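You operate a simulated robot arm through the tools that you are given. There is no shell and no other tool. Be economical: measure what you need, move in short steps, check, and stop when the job is done.

You run a simulated two-armed robot. Do the job below in one go: nothing can be reset, and whatever is moved stays where it is left.

TASK
Hold the cream tub on the work bench steady with one hand and put the blue padlock in it with the other.
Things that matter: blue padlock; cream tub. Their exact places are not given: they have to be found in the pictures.

It is judged by the outcome, as a careful person would: the job done as asked, and still so three seconds after it is handed in. It fails if anything else is knocked over, pushed out of place, dropped, spilled or broken.

THE ROBOT
Two 7-joint arms with two-finger parallel grippers on one trunk, on a base that drives. Base frame: it is fixed to the floor where the robot stands at the start and does not move with it; the origin is under the middle of the robot, x ahead of it, y to its left, z up. Lengths are in mm, angles in degrees, forces in N, time in s.
The left shoulder is at the start at [61, 199, 879], the right one opposite. With the tool pointing down near the work surface each hand reaches from about 320 to 720 mm from the robot's upright axis, wherever it stands, measured 20 degrees to its own side. Places, roughly: blue padlock (5x3x9 cm) [500, 0, 700]; cream tub (12x11x6 cm) [-700, 600, 800]. Payload 1.57 kg a hand.
Tool frame (each hand has its own): the origin (TCP) lies between the finger pads and is the grasp point; the fingertips stand 30 mm ahead of it; z points along the fingers, y is the line along which they close. The gripper opens to 110 mm. The fingers are 24 mm wide and 12 mm thick; the gripper's body (48 by 112 mm) begins 78 mm behind the TCP.
Orientation is that of the tool frame in the base frame, as a unit quaternion [x, y, z, w]. With the fingers straight down and closing along the base's y, the tool's x points along the base's -x, its y along +y and its z along -z.

THE INTERFACE
- The arms move only by the tool move_arm. It takes "left_motion", "right_motion" or both (then of equal length, played together; a hand with none holds still); each is text: rows parted by semicolons, each of 7 numbers parted by spaces: the shift along the tool's x, y, z in units of 100 mm (1.0 is 100 mm), then the turn, a rotation vector about the tool's x, y, z in units of 45 degrees (1.0 is 45 degrees), then the gripper command, from -1 (fully open) to 1 (shut), values between in proportion. In form: dx dy dz rx ry rz hand; .... A call has 1 to 10 rows; each row is the pose to reach, as a shift and turn from the pose commanded when the call began, along the tool's axes at that moment. A call with a number of a shift or a turn outside -1 to 1 is refused whole. Rows are played at 5 a second. More than 50 mm and 8.6 degrees between two rows, or a gripper value outside its range, and nothing of the call is played. A pose out of reach is approached as far as the arm can. The call stops where the force on the tool passes 40 N (or 10 N more than at its start, if that is more) or the arm is blocked; 0.2 s more then pass. Each finger travels about 72 mm/s and halts on what it meets, pressing with about 29 N; the grip force reading is that of the motor and also rises with nothing between the fingers. The clock runs only during rows and for 0.2 s after the last one: add rows that repeat a pose to give the fingers time. It gives the time, the measured TCP pose, the force on the tool (base axes), the opening and the grip force at its end, in the units of the frame above (readings bear some noise), with the torque about the TCP (base axes, N m) and any sound that the robot's microphone picked up.
- Cameras (640 x 400 px; columns grow to the right, rows downward): "scene" is now at [55.8, 68.9, 1459.1]; the picture's right is [0.94, -0.33, -0.00], its down [-0.26, -0.75, -0.61] and it looks along [0.20, 0.58, -0.79] (base axes); focal length 214 px, centre (320, 200). "left" rides on the left gripper at [70, -16, -141] in its tool frame; the picture's right is [0.23, 0.97, 0.00], its down [-0.85, 0.20, -0.48] and it looks along [-0.47, 0.11, 0.88] (tool axes); focal length 222 px, centre (320, 200). "right" rides on the right gripper at [70, 16, -141] in its tool frame; the picture's right is [-0.23, 0.97, 0.00], its down [-0.86, -0.20, -0.48] and it looks along [-0.47, -0.11, 0.88] (tool axes); focal length 222 px, centre (320, 200).
- snapshot(camera): a new picture of that camera. It takes no simulated time.
- slide_trunk(by): slides the trunk up (or, below 0, down) by that many mm; the arms and the scene camera ride with it, the base frame stays. It gives what a move gives, with no picture.
- base_move(legs): drives the robot by 1 to 6 legs, each [ahead, left, turn to the left] in mm, mm and degrees, along the robot's own axes; the way and the turn of a leg run together, so that a leg with both is an arc; at most 1500 mm and 180 degrees a leg. The arms and the cameras ride along, it lands a little off, and it stops where it bumps. It gives what a move gives.
- aim_head(pan, tilt): turns the head with the scene camera to pan (to the left, within 86 degrees either way) and tilt (down, from -29 to 69), counted from straight ahead of the robot. It gives what a move gives.
- probe_pixels(camera, pixels): for up to 12 pixels [column, row] of the newest picture of that camera ("zoom" is the newest enlarged one), the place [x, y, z] in the base frame of the surface seen there, good to about 3 mm. It takes no simulated time.
- zoom(camera, box): a new picture of the part [left, top, right, bottom] of that camera's present view, enlarged. It takes no simulated time.
- sign_off(): hands the job in; it is judged then, once.

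Go step by step. Measure first, check grasps and placings, and put right what went wrong. The budget is 80 turns and 78 pictures, counting those below and the enlarged ones. Unless the task says otherwise, let go and move clear before handing in, and close with one line.

The tools are called after "Request:" as name(argument=value, ...) on one line, values as JSON. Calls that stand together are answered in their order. move_arm: Moves the arms, as the interface text tells. Its arguments: {"type":"object","properties":{"left_motion":{"type":"string"},"right_motion":{"type":"string"}},"required":[]} The other tools are called the same way: slide_trunk (by) slides the trunk up or down; base_move (legs) drives the base; aim_head (pan, tilt) turns the head that bears the scene camera; snapshot (camera) takes a picture; probe_pixels (camera, pixels) gives the place of the surface under pixels of a picture; zoom (camera, box) takes an enlarged picture of a part of a camera's view; sign_off () hands the job in.

At the start:

```text
time: 0.0
left_tool_pos: [344.0, 519.6, 1157.9]
left_tool_rot: [0.0, 1.0, 0.0, 0.0]
left_force: [-0.5, 0.1, 0.0]
left_torque: [0.01, -0.02, -0.01]
left_gripper_width: 110.0
left_gripper_force: 0.1
right_tool_pos: [313.0, 10.3, 1084.3]
right_tool_rot: [0.0, 1.0, -0.001, 0.0]
right_force: [-0.4, -0.3, -0.3]
right_torque: [0.01, -0.01, -0.01]
right_gripper_width: 110.0
right_gripper_force: 0.1
trunk travel left (down, up): [-475.0, 515.0]
robot x, y, heading: [-1.3, 2.3, -0.1]
head pan, tilt: [70.9, 52.3]
```

scene: 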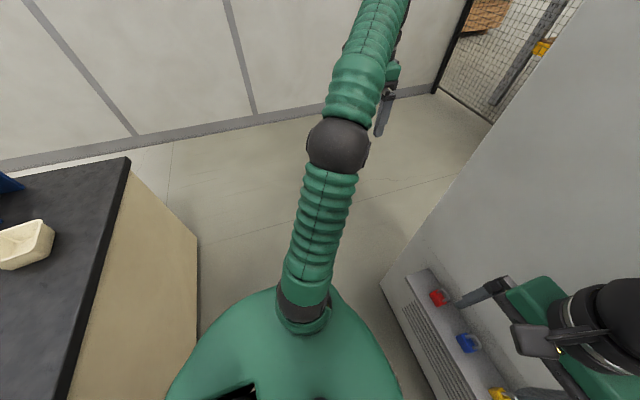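
right: 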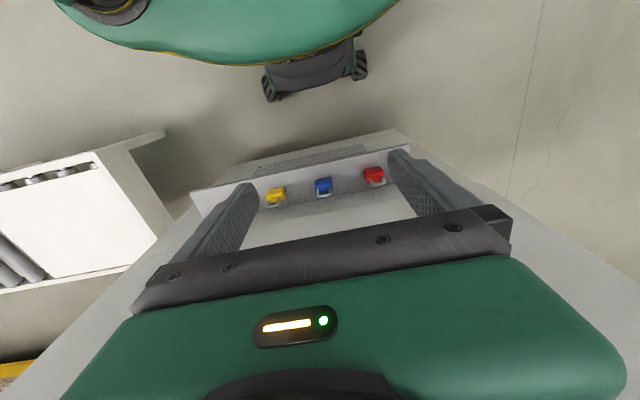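
left: 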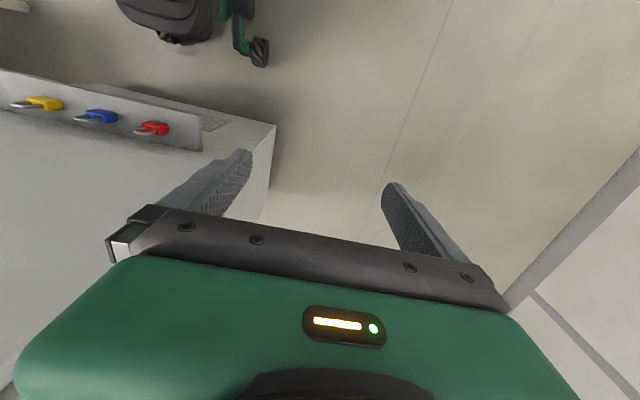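

The scene shows the cream tub at about (25,245) on the dark bench at left-rear, and three padlocks on a grey ledge with the blue one at about (468,342). I'll aim the head forward to look at the padlocks.

Request:
probe_pixels(camera="scene", pixels=[[468, 342], [437, 298], [25, 245], [500, 393], [128, 160], [60, 390], [412, 310], [480, 346], [440, 360], [415, 275]])

Request:
aim_head(pan=0, tilt=55)

Request:
snapshot(camera="scene")

Request:
zoom(camera="right", box=[220, 120, 440, 260])

```text
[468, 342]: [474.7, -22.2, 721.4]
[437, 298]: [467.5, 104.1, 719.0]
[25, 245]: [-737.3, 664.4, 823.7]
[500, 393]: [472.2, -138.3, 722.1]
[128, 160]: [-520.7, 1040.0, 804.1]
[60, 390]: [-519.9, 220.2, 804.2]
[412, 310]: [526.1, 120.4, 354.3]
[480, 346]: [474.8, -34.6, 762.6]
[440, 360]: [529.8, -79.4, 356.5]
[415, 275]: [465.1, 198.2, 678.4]
```

```text
time: 1.4
left_tool_pos: [341.6, 518.4, 1157.6]
left_tool_rot: [-0.001, 1.0, 0.0, -0.001]
left_force: [-0.6, -0.1, 0.2]
left_torque: [0.03, 0.03, -0.02]
left_gripper_width: 109.9
left_gripper_force: 0.0
right_tool_pos: [310.8, 11.1, 1084.7]
right_tool_rot: [0.0, 1.0, 0.0, -0.001]
right_force: [-0.2, -0.3, -0.4]
right_torque: [0.02, 0.03, 0.02]
right_gripper_width: 110.1
right_gripper_force: 0.0
trunk travel left (down, up): [-475.0, 515.0]
robot x, y, heading: [0.2, -1.3, -0.0]
head pan, tilt: [0.0, 55.0]
```

```text
74 pictures are left
```

scene: 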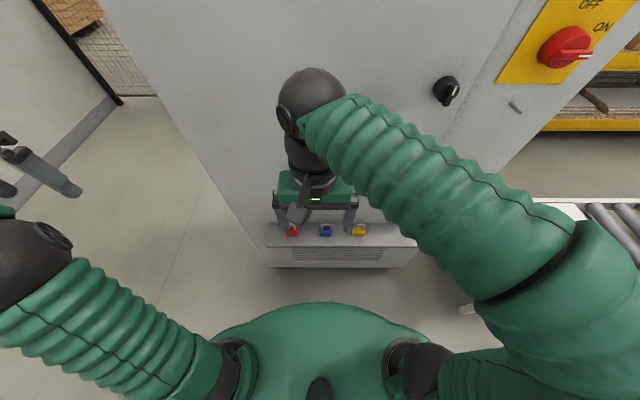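

```text
2.86 times, centred on (330, 190) of right
```

zoom: 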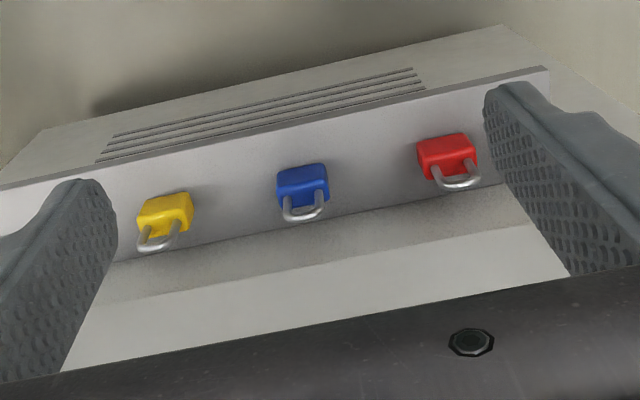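

The padlocks stand upright (shackles up) on a shallow ledge in front of the cabinet face. I'll probe the geometry.

Request:
probe_pixels(camera="zoom", pixels=[[302, 172], [303, 195], [305, 218], [230, 190], [370, 170], [300, 250], [260, 140], [350, 290], [316, 188], [290, 205], [450, 150], [165, 210]])

Request:
zoom(camera="scene", box=[250, 190, 430, 280])

```text
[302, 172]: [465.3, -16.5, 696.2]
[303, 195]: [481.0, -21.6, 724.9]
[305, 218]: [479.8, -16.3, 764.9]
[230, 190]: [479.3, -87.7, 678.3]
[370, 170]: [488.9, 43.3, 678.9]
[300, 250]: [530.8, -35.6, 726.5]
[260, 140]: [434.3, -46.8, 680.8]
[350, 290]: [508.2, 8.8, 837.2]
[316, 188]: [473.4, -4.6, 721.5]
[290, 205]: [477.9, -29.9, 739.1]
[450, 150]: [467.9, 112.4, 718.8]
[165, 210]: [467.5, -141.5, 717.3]
```

```text
3.56 times, centred on (340, 235) of scene
```

zoom: 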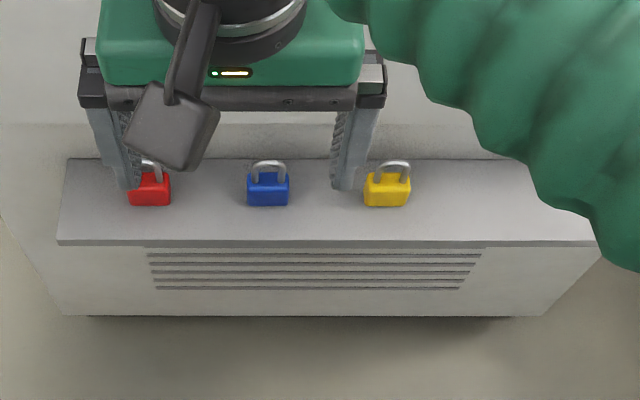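

The padlock is about at (478,-17), body z 679–724, shackle top about 769, and the cabinet wall sits at x≈530. I'll approach with the right hand pitched 35° forward to keep the wrist clear of the wall.

Request:
move_arm(right_motion="0 -0.04 0.2 0 -0.16 0 -0.6; 0 -0.08 0.4 0 -0.32 0 -0.6; 0 -0.16 0.6 0 -0.48 0 -0.6; 0 -0.24 0.8 0 -0.64 0 -0.6; 0 -0.28 1.0 0 -0.78 0 -0.6; 0 -0.28 1.0 0 -0.78 0 -0.6")

Request:
snapshot(camera="right")

Request:
snapshot(camera="scene")

```text
time: 2.4
left_tool_pos: [343.0, 517.5, 1157.3]
left_tool_rot: [0.0, 1.0, 0.001, 0.0]
left_force: [-0.2, -0.7, 0.1]
left_torque: [-0.02, -0.04, 0.04]
left_gripper_width: 109.9
left_gripper_force: 0.0
right_tool_pos: [351.3, 50.6, 1098.6]
right_tool_rot: [0.02, 0.946, 0.104, 0.306]
right_force: [-0.6, -0.6, -0.2]
right_torque: [-0.01, 0.0, 0.0]
right_gripper_width: 88.2
right_gripper_force: 0.1
right hand out of reach, approached as far as the arm can: row 4
trunk travel left (down, up): [-475.0, 515.0]
robot x, y, heading: [-1.2, 1.2, 0.1]
head pan, tilt: [0.0, 55.0]
stopped in row 4 (right hand): the arm was blocked; the commanded pose is now the measured one
```

```text
71 pictures are left
```

right: 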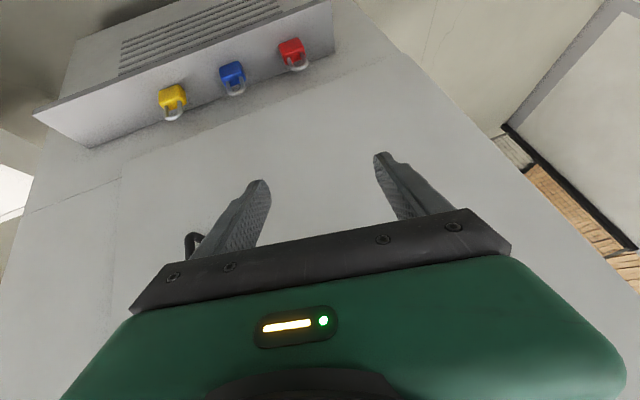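

```text
70 pictures are left
```

scene: 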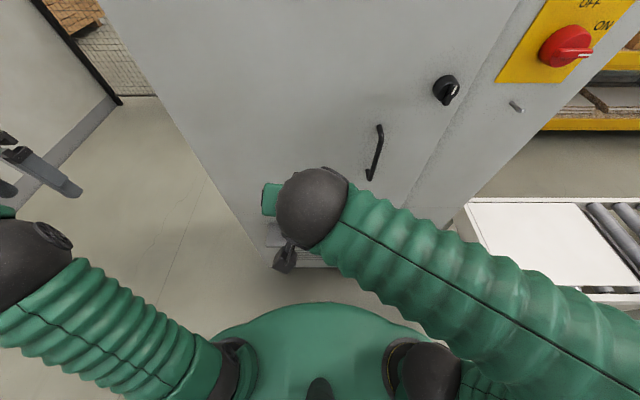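

The arm jammed because the wrist was too close to the body for that tilt. I'll back the base off 180 mm and then correct the pose.

Request:
base_move(legs=[[-180, 0, 0]])

```text
time: 3.9
left_tool_pos: [161.9, 515.5, 1159.3]
left_tool_rot: [0.002, 1.0, 0.0, 0.001]
left_force: [0.5, -1.1, 0.3]
left_torque: [0.0, -0.03, 0.0]
left_gripper_width: 110.0
left_gripper_force: 0.1
right_tool_pos: [169.1, 49.1, 1098.8]
right_tool_rot: [0.021, 0.946, 0.103, 0.307]
right_force: [0.2, 0.6, 0.3]
right_torque: [-0.02, 0.01, 0.02]
right_gripper_width: 88.1
right_gripper_force: 0.0
trunk travel left (down, up): [-475.0, 515.0]
robot x, y, heading: [-180.0, 4.2, -0.2]
head pan, tilt: [0.0, 55.0]
```

Clear at x=-180. I'll correct the 12° orientation error and advance the right hand toward the pre-grasp.

Request:
move_arm(right_motion="-0.02 -0.08 0.2 0.05 0 -0.03 -0.6; -0.04 -0.16 0.4 0.1 0.01 -0.06 -0.6; -0.06 -0.24 0.6 0.15 0.01 -0.09 -0.6; -0.08 -0.32 0.8 0.2 0.02 -0.11 -0.6; -0.1 -0.4 1.0 0.232 0.02 -0.13 -0.6; -0.1 -0.4 1.0 0.232 0.02 -0.13 -0.6")

```text
time: 5.5
left_tool_pos: [163.4, 515.3, 1160.3]
left_tool_rot: [0.003, 1.0, 0.001, 0.0]
left_force: [0.2, 0.3, 1.0]
left_torque: [-0.02, 0.04, 0.01]
left_gripper_width: 110.0
left_gripper_force: 0.1
right_tool_pos: [251.2, 44.1, 1075.0]
right_tool_rot: [0.015, 0.936, 0.046, 0.348]
right_force: [0.0, 0.3, 0.5]
right_torque: [0.03, 0.0, 0.0]
right_gripper_width: 88.1
right_gripper_force: 0.0
trunk travel left (down, up): [-475.0, 515.0]
robot x, y, heading: [-180.6, 3.1, -0.3]
head pan, tilt: [0.0, 55.0]
stopped in row 6 (right hand): the arm was blocked; the commanded pose is now the measured one
```

Still restricted with the hand across the midline. I'll bring the hand to its own side while levelling it.

Request:
move_arm(right_motion="0.04 -0.2 0.04 0.02 0.03 -0.02 -0.6; 0.08 -0.4 0.08 0.04 0.06 -0.03 -0.6; 0.12 -0.6 0.12 0.06 0.09 -0.05 -0.6; 0.16 -0.8 0.17 0.08 0.12 -0.06 -0.6; 0.2 -1.0 0.22 0.087 0.13 -0.075 -0.6; 0.2 -1.0 0.22 0.087 0.13 -0.075 -0.6")

```text
time: 6.9
left_tool_pos: [163.3, 515.8, 1158.7]
left_tool_rot: [0.003, 1.0, 0.0, 0.0]
left_force: [0.3, -0.3, 0.2]
left_torque: [0.0, 0.02, 0.0]
left_gripper_width: 110.0
left_gripper_force: 0.1
right_tool_pos: [246.6, -54.6, 1028.6]
right_tool_rot: [-0.009, 0.956, -0.003, 0.294]
right_force: [0.5, -0.8, -0.1]
right_torque: [-0.01, 0.03, 0.0]
right_gripper_width: 87.9
right_gripper_force: 0.1
trunk travel left (down, up): [-475.0, 515.0]
robot x, y, heading: [-179.8, 1.3, -0.3]
head pan, tilt: [0.0, 55.0]
```

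That tracked well. Continue to the right side and down.

Request:
move_arm(right_motion="0.11 -0.2 0.17 0 0 0 -0.6; 0.22 -0.4 0.33 0 0 0 -0.6; 0.34 -0.6 0.5 0 0 0 -0.6; 0.45 -0.8 0.67 0 0 0 -0.6; 0.56 -1.0 0.83 0 0 0 -0.6; 0.56 -1.0 0.83 0 0 0 -0.6")

Request:
base_move(legs=[[0, 150, 0]])

```text
time: 8.3
left_tool_pos: [161.9, 515.5, 1159.5]
left_tool_rot: [0.002, 1.0, 0.001, 0.0]
left_force: [0.2, -0.1, -0.4]
left_torque: [-0.02, 0.0, -0.02]
left_gripper_width: 109.7
left_gripper_force: 0.0
right_tool_pos: [249.9, -156.8, 928.8]
right_tool_rot: [-0.006, 0.956, -0.004, 0.295]
right_force: [-0.1, 0.9, 1.1]
right_torque: [0.02, -0.01, -0.03]
right_gripper_width: 88.1
right_gripper_force: 0.1
trunk travel left (down, up): [-475.0, 515.0]
robot x, y, heading: [-179.6, 0.2, -0.2]
head pan, tilt: [0.0, 55.0]
```

```text
time: 9.7
left_tool_pos: [163.0, 654.6, 1162.9]
left_tool_rot: [0.002, 1.0, 0.003, 0.0]
left_force: [0.3, -0.7, 0.5]
left_torque: [0.02, -0.01, 0.03]
left_gripper_width: 109.9
left_gripper_force: 0.1
right_tool_pos: [250.9, -18.2, 929.1]
right_tool_rot: [-0.007, 0.955, -0.001, 0.295]
right_force: [-0.9, 0.7, -0.6]
right_torque: [0.02, -0.01, -0.03]
right_gripper_width: 87.8
right_gripper_force: 0.0
trunk travel left (down, up): [-475.0, 515.0]
robot x, y, heading: [-181.4, 147.6, -0.3]
head pan, tilt: [0.0, 55.0]
```

Right hand is now aligned in y with the padlock and the arm has a comfortable posture. Advance to pre-grasp on the padlock's axis.

Request:
move_arm(right_motion="-0.13 0 0.17 0 0 0 -0.6; -0.27 0 0.34 0 0 0 -0.6; -0.4 0 0.5 0 0 0 -0.6; -0.54 0 0.66 0 0 0 -0.6; -0.67 0 0.82 0 0 0 -0.6; -0.67 0 0.82 0 0 0 -0.6")

Request:
snapshot(camera="right")

Request:
snapshot(camera="scene")

```text
time: 11.1
left_tool_pos: [162.0, 657.4, 1161.9]
left_tool_rot: [0.002, 1.0, 0.001, 0.001]
left_force: [-0.2, -0.1, 1.5]
left_torque: [0.0, -0.04, 0.0]
left_gripper_width: 109.8
left_gripper_force: 0.0
right_tool_pos: [352.4, -13.9, 900.8]
right_tool_rot: [-0.007, 0.955, -0.003, 0.295]
right_force: [0.7, 0.1, 0.3]
right_torque: [-0.01, -0.01, -0.02]
right_gripper_width: 88.0
right_gripper_force: 0.1
trunk travel left (down, up): [-475.0, 515.0]
robot x, y, heading: [-183.4, 143.3, -0.3]
head pan, tilt: [0.0, 55.0]
```

```text
69 pictures are left
```

right: 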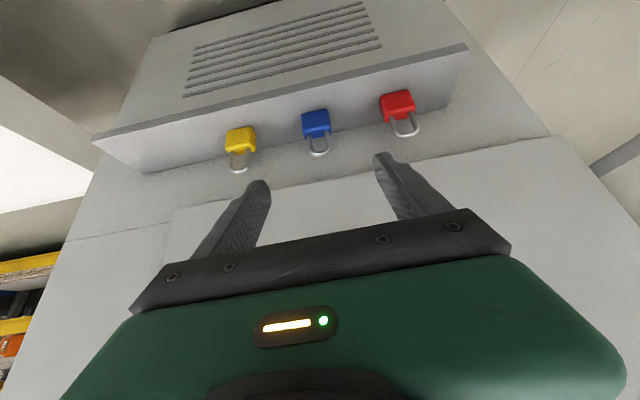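

```text
68 pictures are left
```

scene: 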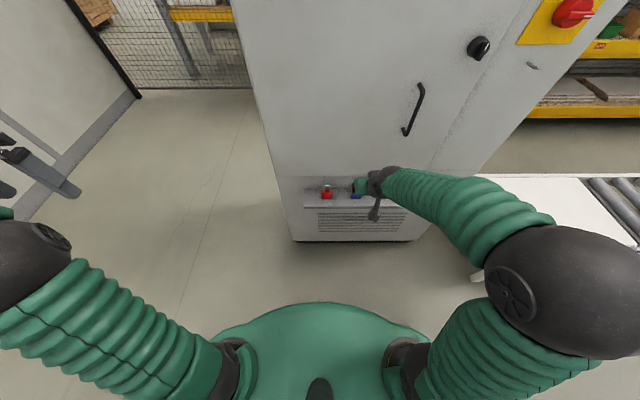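

The blue padlock is at about (316,123) in the wrist view. I'll probe it, the ledge and the cabinet face above to check for overhang.

Request:
probe_pixels(camera="right", pixels=[[316, 123], [304, 117], [330, 125], [318, 152], [360, 120], [280, 135], [340, 160], [320, 185], [320, 225], [310, 105], [350, 95], [400, 102]])

Request:
zoom(camera="right", box=[200, 60, 440, 210])

```text
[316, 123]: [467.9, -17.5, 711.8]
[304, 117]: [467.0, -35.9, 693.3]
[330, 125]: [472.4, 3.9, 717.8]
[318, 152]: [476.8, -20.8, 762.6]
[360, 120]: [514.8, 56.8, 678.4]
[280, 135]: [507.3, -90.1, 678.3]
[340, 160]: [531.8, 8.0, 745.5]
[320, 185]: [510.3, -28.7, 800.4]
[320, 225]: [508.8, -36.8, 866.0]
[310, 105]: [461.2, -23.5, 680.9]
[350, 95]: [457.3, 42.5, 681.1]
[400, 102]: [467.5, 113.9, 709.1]
```

```text
2.67 times, centred on (320, 135) of right
```

zoom: 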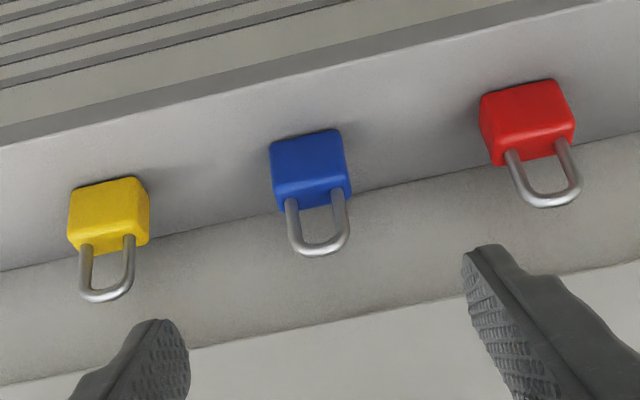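

The tool axis points right at the padlock; advance 100 mm along it and recheck.

Request:
move_arm(right_motion="0 0 0.25 0 0 0 -0.6; 0 -0.01 0.5 0 0 0 -0.6; 0.01 -0.02 0.75 0 0 0 -0.6; 0.01 -0.03 1.0 0 0 0 -0.6; 0.01 -0.03 1.0 0 0 0 -0.6")

Request:
snapshot(camera="right")

```text
time: 12.3
left_tool_pos: [162.2, 662.5, 1158.7]
left_tool_rot: [0.003, 1.0, 0.0, 0.001]
left_force: [-0.4, 0.3, -0.1]
left_torque: [0.0, 0.03, 0.03]
left_gripper_width: 110.2
left_gripper_force: 0.0
right_tool_pos: [406.7, -14.7, 817.6]
right_tool_rot: [-0.008, 0.956, -0.003, 0.295]
right_force: [-0.5, 0.0, 0.5]
right_torque: [-0.01, 0.0, 0.03]
right_gripper_width: 87.9
right_gripper_force: 0.0
trunk travel left (down, up): [-475.0, 515.0]
robot x, y, heading: [-179.7, 144.7, -0.0]
head pan, tilt: [0.0, 55.0]
```

```text
66 pictures are left
```

right: 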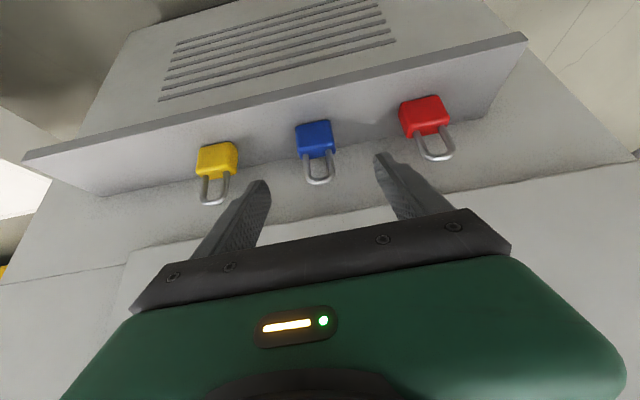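

Aligned; advance another 95 mm, with the fingers straddling the padlock.

Request:
move_arm(right_motion="0 -0.01 0.25 0 0 0 -0.6; 0 -0.02 0.5 0 0 0 -0.6; 0 -0.02 0.75 0 0 0 -0.6; 0 -0.02 0.95 0 0 0 -0.6; 0 -0.02 0.95 0 0 0 -0.6")

Request:
snapshot(camera="right")

```text
time: 13.5
left_tool_pos: [162.6, 661.8, 1159.1]
left_tool_rot: [0.003, 1.0, 0.001, 0.0]
left_force: [-0.5, 0.5, 0.1]
left_torque: [0.01, -0.02, 0.02]
left_gripper_width: 110.3
left_gripper_force: 0.1
right_tool_pos: [461.9, -13.9, 737.9]
right_tool_rot: [-0.01, 0.955, -0.002, 0.295]
right_force: [0.0, 0.1, -1.1]
right_torque: [0.0, 0.01, 0.03]
right_gripper_width: 87.7
right_gripper_force: 0.0
trunk travel left (down, up): [-475.0, 515.0]
robot x, y, heading: [-184.0, 142.4, 0.1]
head pan, tilt: [0.0, 55.0]
```

```text
65 pictures are left
```

right: 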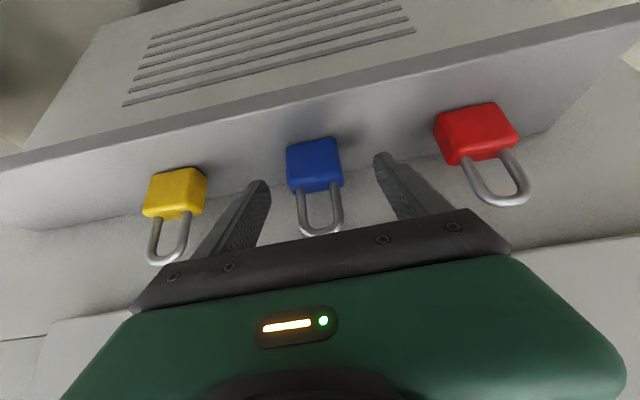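

Padlock is centred between the fingers. Final 25 mm, then close.

Request:
move_arm(right_motion="0 -0.02 0.12 0 0 0 -0.6; 0 -0.03 0.24 0 0 0 -0.6; 0 -0.03 0.24 0 0 0 -0.6; 0 -0.03 0.24 0 0 0 0; 0 -0.03 0.24 0 0 0 0.5; 0 -0.03 0.24 0 0 0 1; 0 -0.03 0.24 0 0 0 1; 0 -0.03 0.24 0 0 0 1")

Request:
snapshot(camera="right")

```text
time: 15.3
left_tool_pos: [163.3, 661.8, 1159.9]
left_tool_rot: [0.002, 1.0, 0.0, 0.0]
left_force: [-0.2, -1.1, -0.4]
left_torque: [-0.01, -0.01, 0.03]
left_gripper_width: 110.0
left_gripper_force: 0.1
right_tool_pos: [476.4, -19.5, 720.2]
right_tool_rot: [-0.007, 0.955, -0.004, 0.295]
right_force: [-0.5, 0.3, 1.1]
right_torque: [0.04, -0.02, -0.03]
right_gripper_width: 45.6
right_gripper_force: 28.7
trunk travel left (down, up): [-475.0, 515.0]
robot x, y, heading: [-183.2, 142.5, -0.2]
head pan, tilt: [0.0, 55.0]
```

```text
64 pictures are left
```

right: 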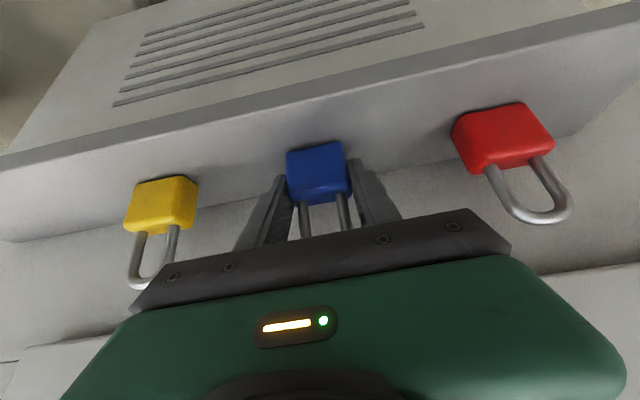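

Gripped: width 45.6 mm with 28.7 N. Withdraw along the tool axis.

Request:
move_arm(right_motion="0 0 -0.2 0 0 0 1; 0 0 -0.4 0 0 0 1; 0 0 -0.6 0 0 0 1; 0 0 -0.8 0 0 0 1; 0 0 -1 0 0 0 1; 0 0 -1 0 0 0 1")

Request:
move_arm(right_motion="0 0 -0.25 0 0 0 1; 0 0 -0.5 0 0 0 1; 0 0 -0.75 0 0 0 1; 0 0 -1 0 0 0 1; 0 0 -1 0 0 0 1")

Request:
snapshot(camera="right")

Request:
aim_head(pan=86, tilt=40)

Request:
snapshot(camera="scene")

```text
time: 16.7
left_tool_pos: [163.0, 661.4, 1158.8]
left_tool_rot: [0.002, 1.0, 0.0, 0.0]
left_force: [0.5, -0.9, 0.1]
left_torque: [-0.01, 0.0, 0.03]
left_gripper_width: 110.1
left_gripper_force: 0.1
right_tool_pos: [420.0, -17.3, 800.3]
right_tool_rot: [-0.007, 0.956, -0.004, 0.294]
right_force: [-0.2, 0.2, -0.2]
right_torque: [0.0, -0.04, 0.0]
right_gripper_width: 45.7
right_gripper_force: 29.0
trunk travel left (down, up): [-475.0, 515.0]
robot x, y, heading: [-180.3, 145.3, -0.1]
head pan, tilt: [0.0, 55.0]
```

```text
time: 17.9
left_tool_pos: [163.1, 662.8, 1159.7]
left_tool_rot: [0.003, 1.0, 0.0, -0.002]
left_force: [0.3, -0.2, -0.5]
left_torque: [-0.01, 0.02, 0.01]
left_gripper_width: 110.0
left_gripper_force: 0.0
right_tool_pos: [363.2, -17.8, 882.8]
right_tool_rot: [-0.008, 0.956, -0.004, 0.294]
right_force: [0.8, -0.4, -0.5]
right_torque: [-0.02, -0.02, 0.0]
right_gripper_width: 45.5
right_gripper_force: 29.0
trunk travel left (down, up): [-475.0, 515.0]
robot x, y, heading: [-183.7, 143.6, -0.3]
head pan, tilt: [0.0, 55.0]
```

```text
63 pictures are left
```

right: 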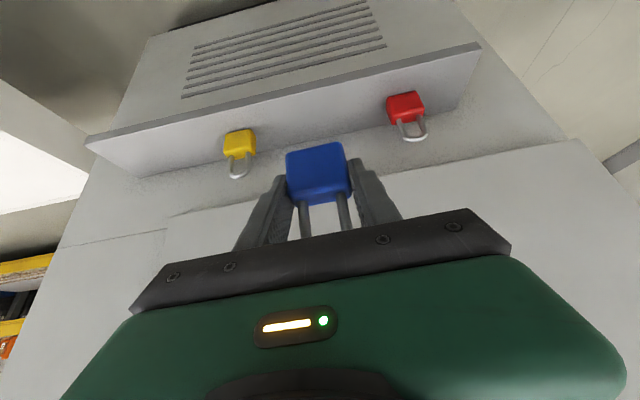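

```text
time: 19.5
left_tool_pos: [161.8, 663.2, 1160.3]
left_tool_rot: [0.003, 1.0, 0.0, 0.0]
left_force: [0.5, 0.2, 0.0]
left_torque: [-0.01, -0.01, 0.01]
left_gripper_width: 110.0
left_gripper_force: 0.0
right_tool_pos: [362.8, -18.2, 883.7]
right_tool_rot: [-0.007, 0.955, -0.004, 0.295]
right_force: [-0.5, 0.6, -1.1]
right_torque: [0.0, -0.04, 0.0]
right_gripper_width: 45.6
right_gripper_force: 28.3
trunk travel left (down, up): [-475.0, 515.0]
robot x, y, heading: [-182.9, 146.7, -0.2]
head pan, tilt: [85.9, 40.0]
```

```text
62 pictures are left
```

scene: 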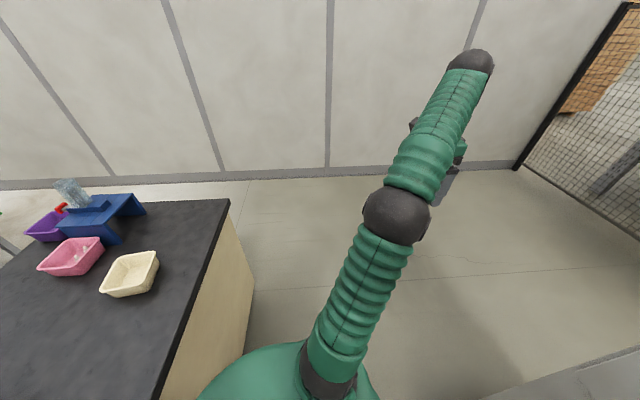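

Padlock lifted cleanly. On the bench the cream tub is at (130,272), with a pink tub at (72,257) and a blue stand beyond it; I'll zoom and probe.

Request:
zoom(camera="scene", box=[0, 170, 240, 320])

Request:
probe_pixels(camera="scene", pixels=[[133, 270], [115, 254], [158, 252], [153, 288], [103, 293], [102, 240], [40, 268], [72, 257], [118, 243], [140, 212], [228, 200], [170, 380]])

```text
2.67 times, centred on (120, 245) of scene
```

zoom: 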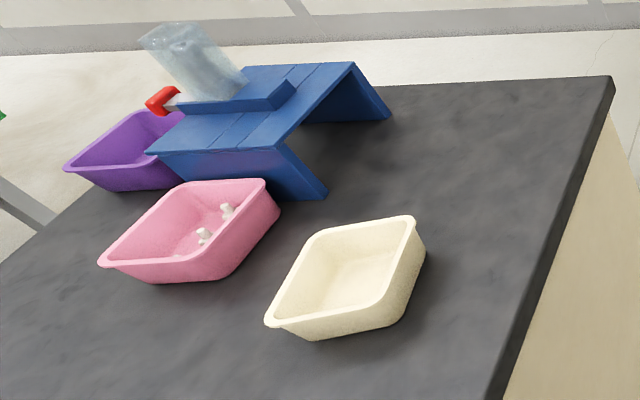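

```text
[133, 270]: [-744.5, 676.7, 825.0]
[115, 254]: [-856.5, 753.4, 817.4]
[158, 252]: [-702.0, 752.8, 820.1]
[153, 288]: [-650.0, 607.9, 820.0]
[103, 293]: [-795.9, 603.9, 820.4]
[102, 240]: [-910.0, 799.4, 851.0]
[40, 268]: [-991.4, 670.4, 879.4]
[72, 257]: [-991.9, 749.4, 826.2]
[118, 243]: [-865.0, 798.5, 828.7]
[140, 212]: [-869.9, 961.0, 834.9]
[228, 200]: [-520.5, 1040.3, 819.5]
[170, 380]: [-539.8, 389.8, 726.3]
```

Get tub rim corners from the zoomed view.

Request:
probe_pixels(camera="zoom", pixels=[[318, 233], [410, 220], [380, 304], [270, 320], [345, 270], [345, 320], [300, 370], [480, 250], [420, 245], [265, 182], [300, 192], [220, 275]])

```text
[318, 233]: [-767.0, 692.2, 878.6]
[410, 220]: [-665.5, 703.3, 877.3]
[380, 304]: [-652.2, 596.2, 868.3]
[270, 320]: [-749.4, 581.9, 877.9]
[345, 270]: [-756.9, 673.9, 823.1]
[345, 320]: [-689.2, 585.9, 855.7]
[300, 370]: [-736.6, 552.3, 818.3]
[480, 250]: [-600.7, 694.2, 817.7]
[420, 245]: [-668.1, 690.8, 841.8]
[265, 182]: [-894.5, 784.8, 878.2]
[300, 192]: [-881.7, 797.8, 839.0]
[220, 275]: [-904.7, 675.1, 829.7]
```

Tub rim centre is ≈(-709,643), rim z≈879, bench z≈818, yaw about 7°. Before driving I'll check free space to the robot's left and raise the trunk for bench work.

Request:
probe_pixels(camera="scene", pixels=[[330, 160], [250, 172], [500, 170], [450, 250], [560, 240], [300, 185], [590, 110]])

Request:
probe_pixels(camera="zoom", pixels=[[190, 30], [160, 40], [310, 68], [170, 150], [240, 100], [385, 112]])

Request:
slide_trunk(by=150)

```text
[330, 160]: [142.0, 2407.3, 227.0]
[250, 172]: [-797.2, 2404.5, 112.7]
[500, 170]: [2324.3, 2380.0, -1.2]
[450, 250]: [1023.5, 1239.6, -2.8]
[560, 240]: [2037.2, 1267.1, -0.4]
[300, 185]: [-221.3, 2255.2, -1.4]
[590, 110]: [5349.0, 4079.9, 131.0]
```

```text
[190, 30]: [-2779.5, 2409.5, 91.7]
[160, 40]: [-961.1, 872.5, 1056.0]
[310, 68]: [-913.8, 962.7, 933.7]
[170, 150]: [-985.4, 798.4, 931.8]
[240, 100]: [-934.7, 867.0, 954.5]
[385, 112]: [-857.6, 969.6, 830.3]
```

```text
time: 21.2
left_tool_pos: [162.9, 662.9, 1309.3]
left_tool_rot: [0.002, 1.0, 0.0, 0.0]
left_force: [0.6, -0.5, -0.1]
left_torque: [0.0, 0.02, -0.01]
left_gripper_width: 110.0
left_gripper_force: 0.0
right_tool_pos: [362.5, -18.8, 1032.9]
right_tool_rot: [-0.009, 0.956, -0.003, 0.295]
right_force: [-0.6, -0.1, -0.5]
right_torque: [0.05, -0.01, -0.03]
right_gripper_width: 45.7
right_gripper_force: 29.1
trunk travel left (down, up): [-625.0, 365.0]
robot x, y, heading: [-181.9, 139.6, -0.2]
head pan, tilt: [85.9, 40.0]
```

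Wall is 2.4 m away, so there's room. Shift left, ahead 100, then turn 187°.

Request:
base_move(legs=[[0, 570, 0], [100, 0, 0], [0, 0, 94], [0, 0, 93]])

Request:
aim_head(pan=0, tilt=45)

Request:
snapshot(camera="scene")

Request:
snapshot(camera="left")

```text
time: 33.2
left_tool_pos: [-355.2, 159.5, 1309.9]
left_tool_rot: [0.998, 0.062, 0.0, 0.0]
left_force: [0.0, -0.6, 1.0]
left_torque: [0.02, 0.02, -0.01]
left_gripper_width: 109.9
left_gripper_force: 0.1
right_tool_pos: [-640.8, 809.3, 1033.4]
right_tool_rot: [0.953, 0.069, -0.295, 0.016]
right_force: [0.1, 0.3, -0.3]
right_torque: [0.02, 0.0, 0.01]
right_gripper_width: 45.4
right_gripper_force: 29.2
trunk travel left (down, up): [-625.0, 365.0]
robot x, y, heading: [-80.8, 712.6, -172.8]
head pan, tilt: [85.9, 40.0]
```

```text
time: 34.8
left_tool_pos: [-354.3, 161.0, 1308.9]
left_tool_rot: [0.998, 0.063, -0.002, 0.0]
left_force: [0.2, 0.4, -0.2]
left_torque: [0.01, -0.03, 0.0]
left_gripper_width: 110.2
left_gripper_force: 0.0
right_tool_pos: [-640.2, 809.6, 1034.1]
right_tool_rot: [0.953, 0.069, -0.294, 0.015]
right_force: [-0.7, -0.2, -0.4]
right_torque: [-0.04, -0.01, 0.05]
right_gripper_width: 45.1
right_gripper_force: 29.2
trunk travel left (down, up): [-625.0, 365.0]
robot x, y, heading: [-80.3, 721.3, -172.8]
head pan, tilt: [0.0, 45.0]
```

```text
60 pictures are left
```

scene: 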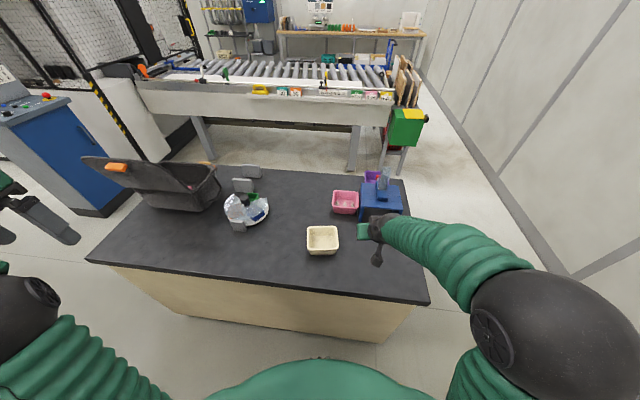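

```text
59 pictures are left
```

left: 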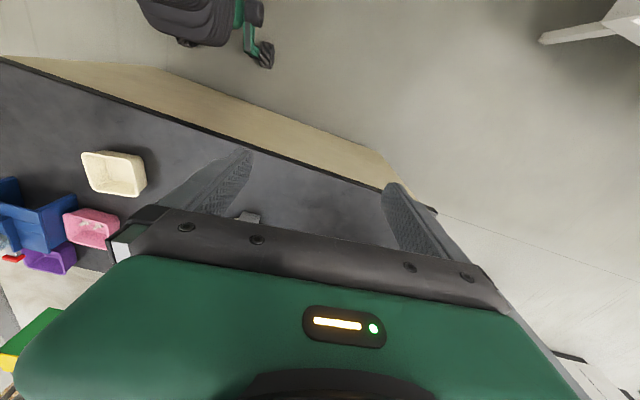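

Robot faces the bench aligned with the tub at (322,240). I'll advance 70 mm and probe the tub and neighbouring clutter.

Request:
base_move(legs=[[70, 0, 0]])

Request:
snapshot(camera="scene")

Request:
zoom(camera="scene", box=[220, 170, 440, 310])

```text
time: 35.8
left_tool_pos: [-415.4, 153.8, 1311.9]
left_tool_rot: [0.998, 0.062, -0.003, 0.0]
left_force: [0.3, 0.3, -0.2]
left_torque: [-0.01, 0.0, 0.02]
left_gripper_width: 110.2
left_gripper_force: 0.0
right_tool_pos: [-701.9, 802.8, 1036.9]
right_tool_rot: [0.952, 0.068, -0.297, 0.015]
right_force: [1.0, 0.0, -1.1]
right_torque: [0.03, 0.02, 0.03]
right_gripper_width: 45.7
right_gripper_force: 28.8
trunk travel left (down, up): [-625.0, 365.0]
robot x, y, heading: [-147.5, 711.1, -172.8]
head pan, tilt: [0.0, 45.0]
```

```text
58 pictures are left
```

scene: 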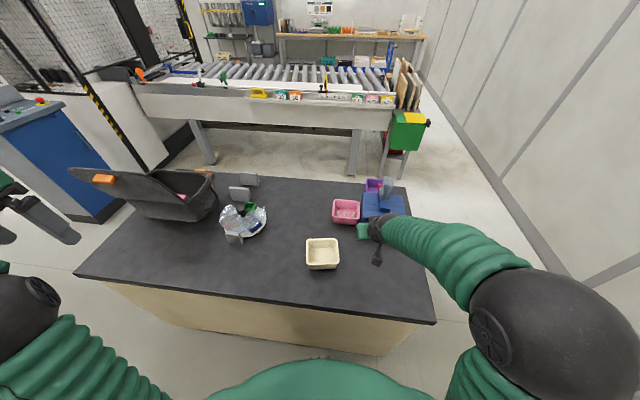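

```text
2.86 times, centred on (330, 240) of scene
```

zoom: 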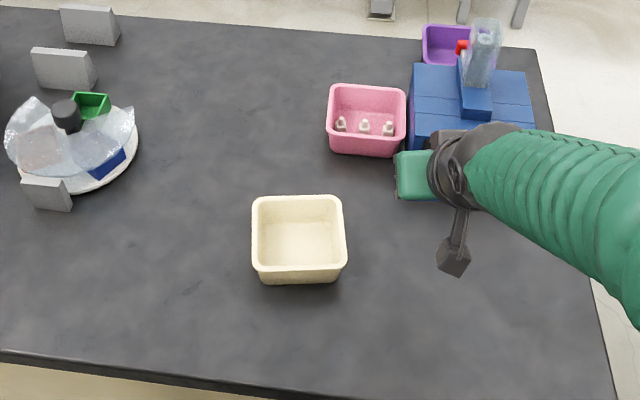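

Request:
probe_pixels(camera="zoom", pixels=[[256, 200], [340, 198], [343, 260], [256, 268], [300, 240], [298, 197], [298, 269], [254, 235], [344, 232], [130, 150], [70, 195], [395, 92]])

```text
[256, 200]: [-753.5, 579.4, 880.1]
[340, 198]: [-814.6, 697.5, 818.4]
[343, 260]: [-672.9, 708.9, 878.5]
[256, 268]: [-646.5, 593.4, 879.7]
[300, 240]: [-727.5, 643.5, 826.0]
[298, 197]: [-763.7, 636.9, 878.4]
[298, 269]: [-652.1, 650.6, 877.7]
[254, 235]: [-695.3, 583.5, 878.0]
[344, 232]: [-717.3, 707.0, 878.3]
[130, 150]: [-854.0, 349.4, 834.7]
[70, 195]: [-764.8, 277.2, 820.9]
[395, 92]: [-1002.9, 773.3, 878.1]
```

Tub centre refined to ≈(-708,644), rim z 879. The left hand will pinch the tub's left wall (base -y side) tilted ~20°, leaving the right/near part free; bring the left hand over.

Request:
move_arm(left_motion="-0.12 -0.2 0.1 0 0 0 -1; -0.25 -0.4 0.2 0 0 0 -1; -0.37 -0.6 0.3 0 0 0 -1; -0.5 -0.8 0.4 0 0 0 -1; -0.62 -1 0.5 0 0 0 -1; -0.62 -1 0.5 0 0 0 -1")

Request:
move_arm(left_motion="-0.12 -0.2 0.16 0 0 0 -0.8; -0.25 -0.4 0.32 0 0 0 -0.6; -0.37 -0.6 0.48 0 0 0 -0.4; -0.5 -0.8 0.64 0 0 0 -0.4; -0.62 -1 0.8 0 0 0 -0.4; -0.62 -1 0.8 0 0 0 -0.4")

```text
time: 37.2
left_tool_pos: [-495.3, 245.6, 1260.8]
left_tool_rot: [0.998, 0.061, 0.001, 0.0]
left_force: [-0.3, 0.3, 0.2]
left_torque: [0.03, -0.03, 0.02]
left_gripper_width: 109.8
left_gripper_force: 0.1
right_tool_pos: [-707.3, 801.0, 1032.8]
right_tool_rot: [0.953, 0.069, -0.294, 0.016]
right_force: [0.7, 1.0, -0.4]
right_torque: [-0.05, 0.0, -0.04]
right_gripper_width: 45.3
right_gripper_force: 28.6
trunk travel left (down, up): [-625.0, 365.0]
robot x, y, heading: [-148.0, 711.1, -172.8]
head pan, tilt: [0.0, 45.0]
```

```text
time: 38.6
left_tool_pos: [-568.7, 338.6, 1181.5]
left_tool_rot: [0.998, 0.062, -0.001, 0.001]
left_force: [0.0, -1.0, 0.2]
left_torque: [-0.02, 0.03, 0.02]
left_gripper_width: 76.7
left_gripper_force: 0.2
right_tool_pos: [-705.7, 802.0, 1033.1]
right_tool_rot: [0.953, 0.069, -0.294, 0.016]
right_force: [-0.8, -0.3, -0.6]
right_torque: [0.0, 0.01, 0.0]
right_gripper_width: 45.3
right_gripper_force: 28.9
trunk travel left (down, up): [-625.0, 365.0]
robot x, y, heading: [-144.6, 709.7, -172.9]
head pan, tilt: [0.0, 45.0]
```

Tracking fine. Continue, adding the 20° roll.

Request:
move_arm(left_motion="-0.12 -0.2 0.16 0.09 0 0 -0.4; -0.24 -0.4 0.32 0.18 0 0 -0.4; -0.36 -0.6 0.48 0.27 0 0 -0.4; -0.48 -0.8 0.64 0.36 0 0 -0.4; -0.6 -1 0.8 0.444 0 0 -0.3; -0.6 -1 0.8 0.444 0 0 -0.3")

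Request:
snapshot(camera="left")

Request:
snapshot(camera="scene")

```text
time: 40.0
left_tool_pos: [-641.3, 427.3, 1101.1]
left_tool_rot: [0.983, 0.06, -0.011, -0.173]
left_force: [0.0, 1.0, 0.5]
left_torque: [-0.02, 0.0, -0.04]
left_gripper_width: 71.8
left_gripper_force: 0.0
right_tool_pos: [-705.9, 802.8, 1033.4]
right_tool_rot: [0.953, 0.069, -0.295, 0.017]
right_force: [-0.2, 0.2, -1.2]
right_torque: [0.0, -0.04, 0.01]
right_gripper_width: 45.1
right_gripper_force: 28.3
trunk travel left (down, up): [-625.0, 365.0]
robot x, y, heading: [-143.7, 705.3, -172.9]
head pan, tilt: [0.0, 45.0]
```

```text
56 pictures are left
```

left: 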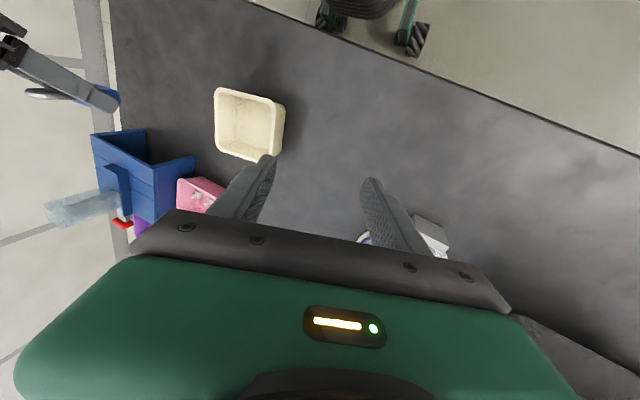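

```text
55 pictures are left
```

scene: 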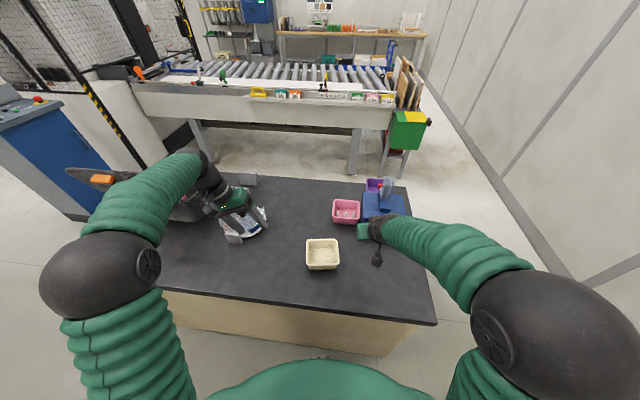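

Left hand is tilted properly and tub is at (250,125) in its view. Move to just above the left wall; check the open case's lid height as well.

Request:
probe_pixels(camera="scene", pixels=[[100, 178], [72, 170], [205, 170], [236, 195], [180, 170], [248, 215]])

Request:
move_arm(left_motion="-0.12 -0.16 0.2 0 0 0 -0.3; -0.24 -0.31 0.4 0 0 0 -0.3; -0.36 -0.47 0.6 0 0 0 -0.3; -0.48 -0.62 0.8 0 0 0 -0.3; -0.6 -0.78 1 0 0 0 -0.3; -0.6 -0.78 1 0 0 0 -0.3")

Request:
snapshot(camera="left")

Request:
snapshot(camera="scene")

```text
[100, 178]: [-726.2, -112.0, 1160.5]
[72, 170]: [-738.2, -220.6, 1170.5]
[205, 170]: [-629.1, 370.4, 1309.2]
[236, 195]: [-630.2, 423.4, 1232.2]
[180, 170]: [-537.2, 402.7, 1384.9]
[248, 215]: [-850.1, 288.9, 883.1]
```

```text
time: 41.4
left_tool_pos: [-714.0, 526.7, 1032.5]
left_tool_rot: [0.983, 0.061, -0.012, -0.173]
left_force: [-0.1, 0.6, -0.6]
left_torque: [-0.01, 0.02, -0.01]
left_gripper_width: 71.3
left_gripper_force: 0.0
right_tool_pos: [-706.0, 802.2, 1033.8]
right_tool_rot: [0.953, 0.069, -0.294, 0.016]
right_force: [0.0, -0.4, -0.6]
right_torque: [-0.01, 0.0, 0.05]
right_gripper_width: 45.2
right_gripper_force: 29.3
trunk travel left (down, up): [-625.0, 365.0]
robot x, y, heading: [-147.7, 711.0, -173.0]
head pan, tilt: [0.0, 45.0]
```

```text
54 pictures are left
```

left: 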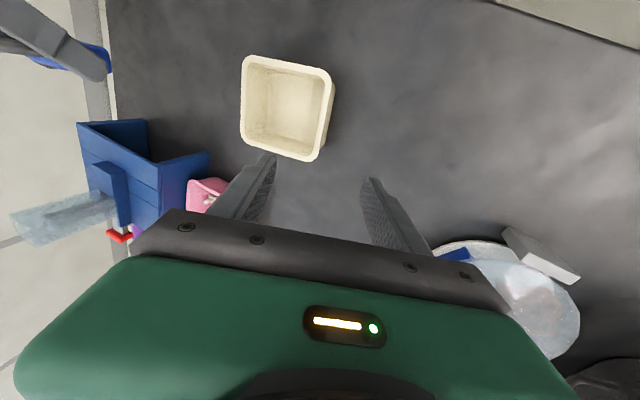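

```text
53 pictures are left
```

scene: 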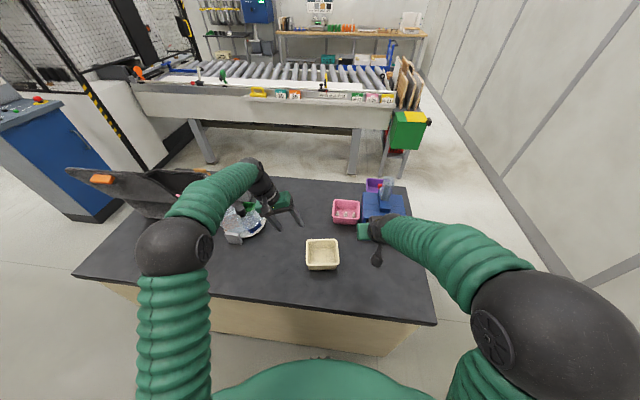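

Zoom in on the tub's left wall in the wrist view (edge near (330,110)) to locate the rim thickness precisely.

Request:
zoom(camera="left", box=[220, 40, 380, 180])

```text
2.86 times, centred on (300, 110) of left
```

zoom: 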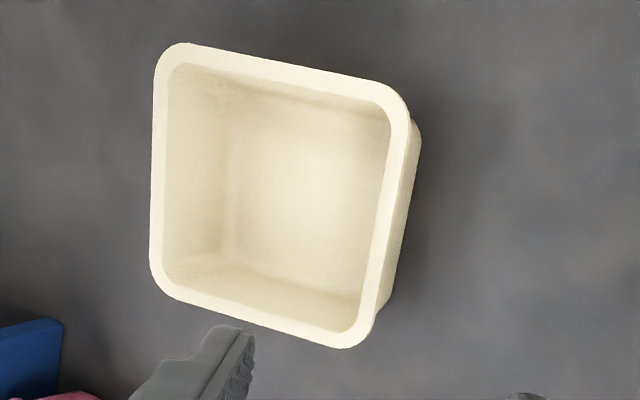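

Request:
probe_pixels(camera="zoom", pixels=[[393, 190], [384, 240], [376, 290], [402, 130], [395, 260], [385, 205], [405, 200], [157, 180], [300, 335], [290, 68], [380, 200], [400, 205]])

```text
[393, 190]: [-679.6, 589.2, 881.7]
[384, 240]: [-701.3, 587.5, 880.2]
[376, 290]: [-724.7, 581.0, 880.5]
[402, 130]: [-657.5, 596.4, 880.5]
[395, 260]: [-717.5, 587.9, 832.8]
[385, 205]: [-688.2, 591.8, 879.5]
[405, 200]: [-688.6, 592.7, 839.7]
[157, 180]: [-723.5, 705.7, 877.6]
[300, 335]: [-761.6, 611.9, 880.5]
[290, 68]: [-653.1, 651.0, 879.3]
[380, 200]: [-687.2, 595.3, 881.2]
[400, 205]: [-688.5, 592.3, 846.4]
```

Rim centreline at x≈-720 is y≈583.5 and the wall tapers ~12° inward, so target TCP is (-721,586,868) with the tilt eased to ~14°. The descent is straight along the tool axis; first 100 mm.

Request:
move_arm(left_motion="0 0 0.25 -0.03 0 0 0; 0 0 0.5 -0.06 0 0 0.09; 0 0 0.75 -0.1 0 0 0.09; 0 0 1 -0.13 0 0 0.09; 0 0 1 -0.13 0 0 0.09")

Request:
snapshot(camera="left")

```text
time: 42.6
left_tool_pos: [-717.9, 561.0, 937.4]
left_tool_rot: [0.991, 0.061, -0.009, -0.121]
left_force: [0.1, 0.4, 0.2]
left_torque: [-0.01, 0.0, 0.01]
left_gripper_width: 50.2
left_gripper_force: 0.0
right_tool_pos: [-707.6, 802.8, 1032.4]
right_tool_rot: [0.953, 0.069, -0.295, 0.016]
right_force: [-0.4, -0.6, -0.7]
right_torque: [0.02, 0.02, 0.01]
right_gripper_width: 45.4
right_gripper_force: 28.9
trunk travel left (down, up): [-625.0, 365.0]
robot x, y, heading: [-146.0, 711.2, -172.6]
head pan, tilt: [0.0, 45.0]
```

```text
51 pictures are left
```

left: 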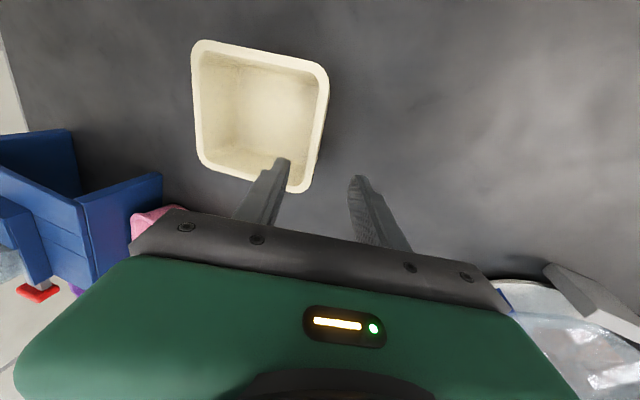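

Now the final descent straddling the left wall, with a small lateral fix.

Request:
move_arm(left_motion="0.02 -0.04 0.15 0 0 0 0.09; 0.04 -0.08 0.3 0 0 0 0.09; 0.04 -0.08 0.45 0 0 0 0.09; 0.04 -0.08 0.5 0 0 0 0.09; 0.04 -0.08 0.5 0 0 0 0.09")

Request:
snapshot(camera="left")

Request:
zoom(camera="scene", box=[260, 190, 380, 290])

```text
time: 43.8
left_tool_pos: [-715.2, 582.0, 891.2]
left_tool_rot: [0.991, 0.062, -0.008, -0.121]
left_force: [0.1, -0.2, 0.0]
left_torque: [0.0, 0.01, -0.03]
left_gripper_width: 50.1
left_gripper_force: 0.0
right_tool_pos: [-706.9, 802.8, 1033.9]
right_tool_rot: [0.953, 0.069, -0.295, 0.016]
right_force: [0.2, 0.1, -0.7]
right_torque: [0.0, -0.02, 0.01]
right_gripper_width: 45.2
right_gripper_force: 28.7
trunk travel left (down, up): [-625.0, 365.0]
robot x, y, heading: [-148.3, 707.7, -172.7]
head pan, tilt: [0.0, 45.0]
```

```text
50 pictures are left
```

left: 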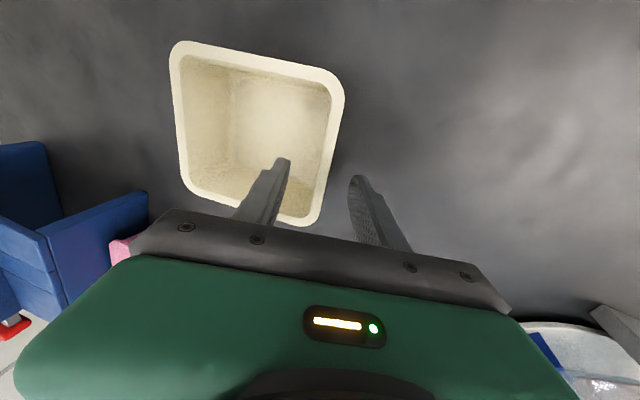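

```text
4.00 times, centred on (320, 240) of scene
```

zoom: 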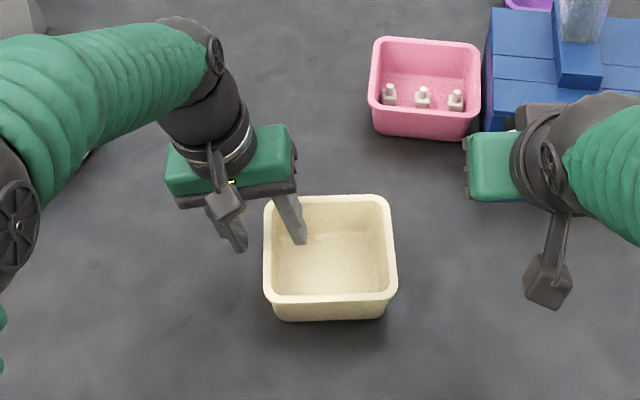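

One finger inside, one outside the left wall, as wanted. Descend 23 mm and close gently.

Request:
move_arm(left_motion="0 0 0.12 0 0 0 0.09; 0 0 0.23 0 0 0 0.09; 0 0 0.23 0 0 0 0.25; 0 0 0.23 0 0 0 0.4; 0 0 0.23 0 0 0 0.55; 0 0 0.23 0 0 0 0.7; 0 0 0.23 0 0 0 0.8; 0 0 0.23 0 0 0 0.9; 0 0 0.23 0 0 0 1; 0 0 0.23 0 0 0 1")

Request:
snapshot(camera="left")

Request:
zoom(camera="scene", box=[260, 190, 380, 290])

```text
time: 46.0
left_tool_pos: [-717.2, 588.3, 870.0]
left_tool_rot: [0.991, 0.061, -0.007, -0.122]
left_force: [-0.5, 1.0, -0.6]
left_torque: [-0.06, 0.01, -0.02]
left_gripper_width: 3.6
left_gripper_force: 24.5
right_tool_pos: [-706.9, 803.5, 1032.6]
right_tool_rot: [0.953, 0.068, -0.295, 0.015]
right_force: [-0.2, -0.2, -0.3]
right_torque: [0.0, 0.03, 0.0]
right_gripper_width: 45.4
right_gripper_force: 28.6
trunk travel left (down, up): [-625.0, 365.0]
robot x, y, heading: [-147.1, 712.6, -173.0]
head pan, tilt: [0.0, 45.0]
```

```text
48 pictures are left
```

left: 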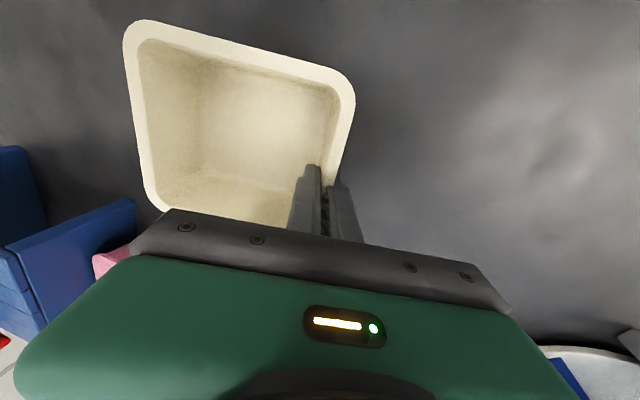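

```text
4.00 times, centred on (320, 240) of scene
```

zoom: 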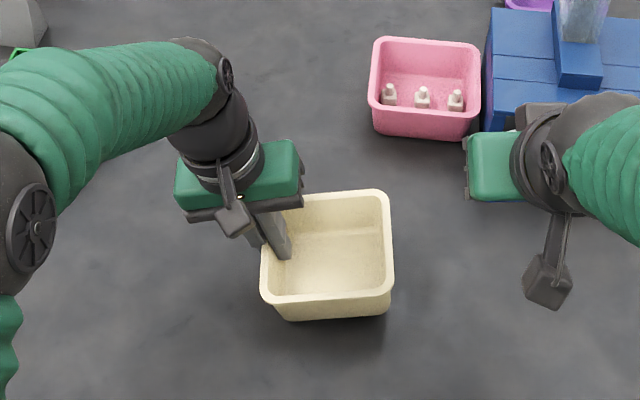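

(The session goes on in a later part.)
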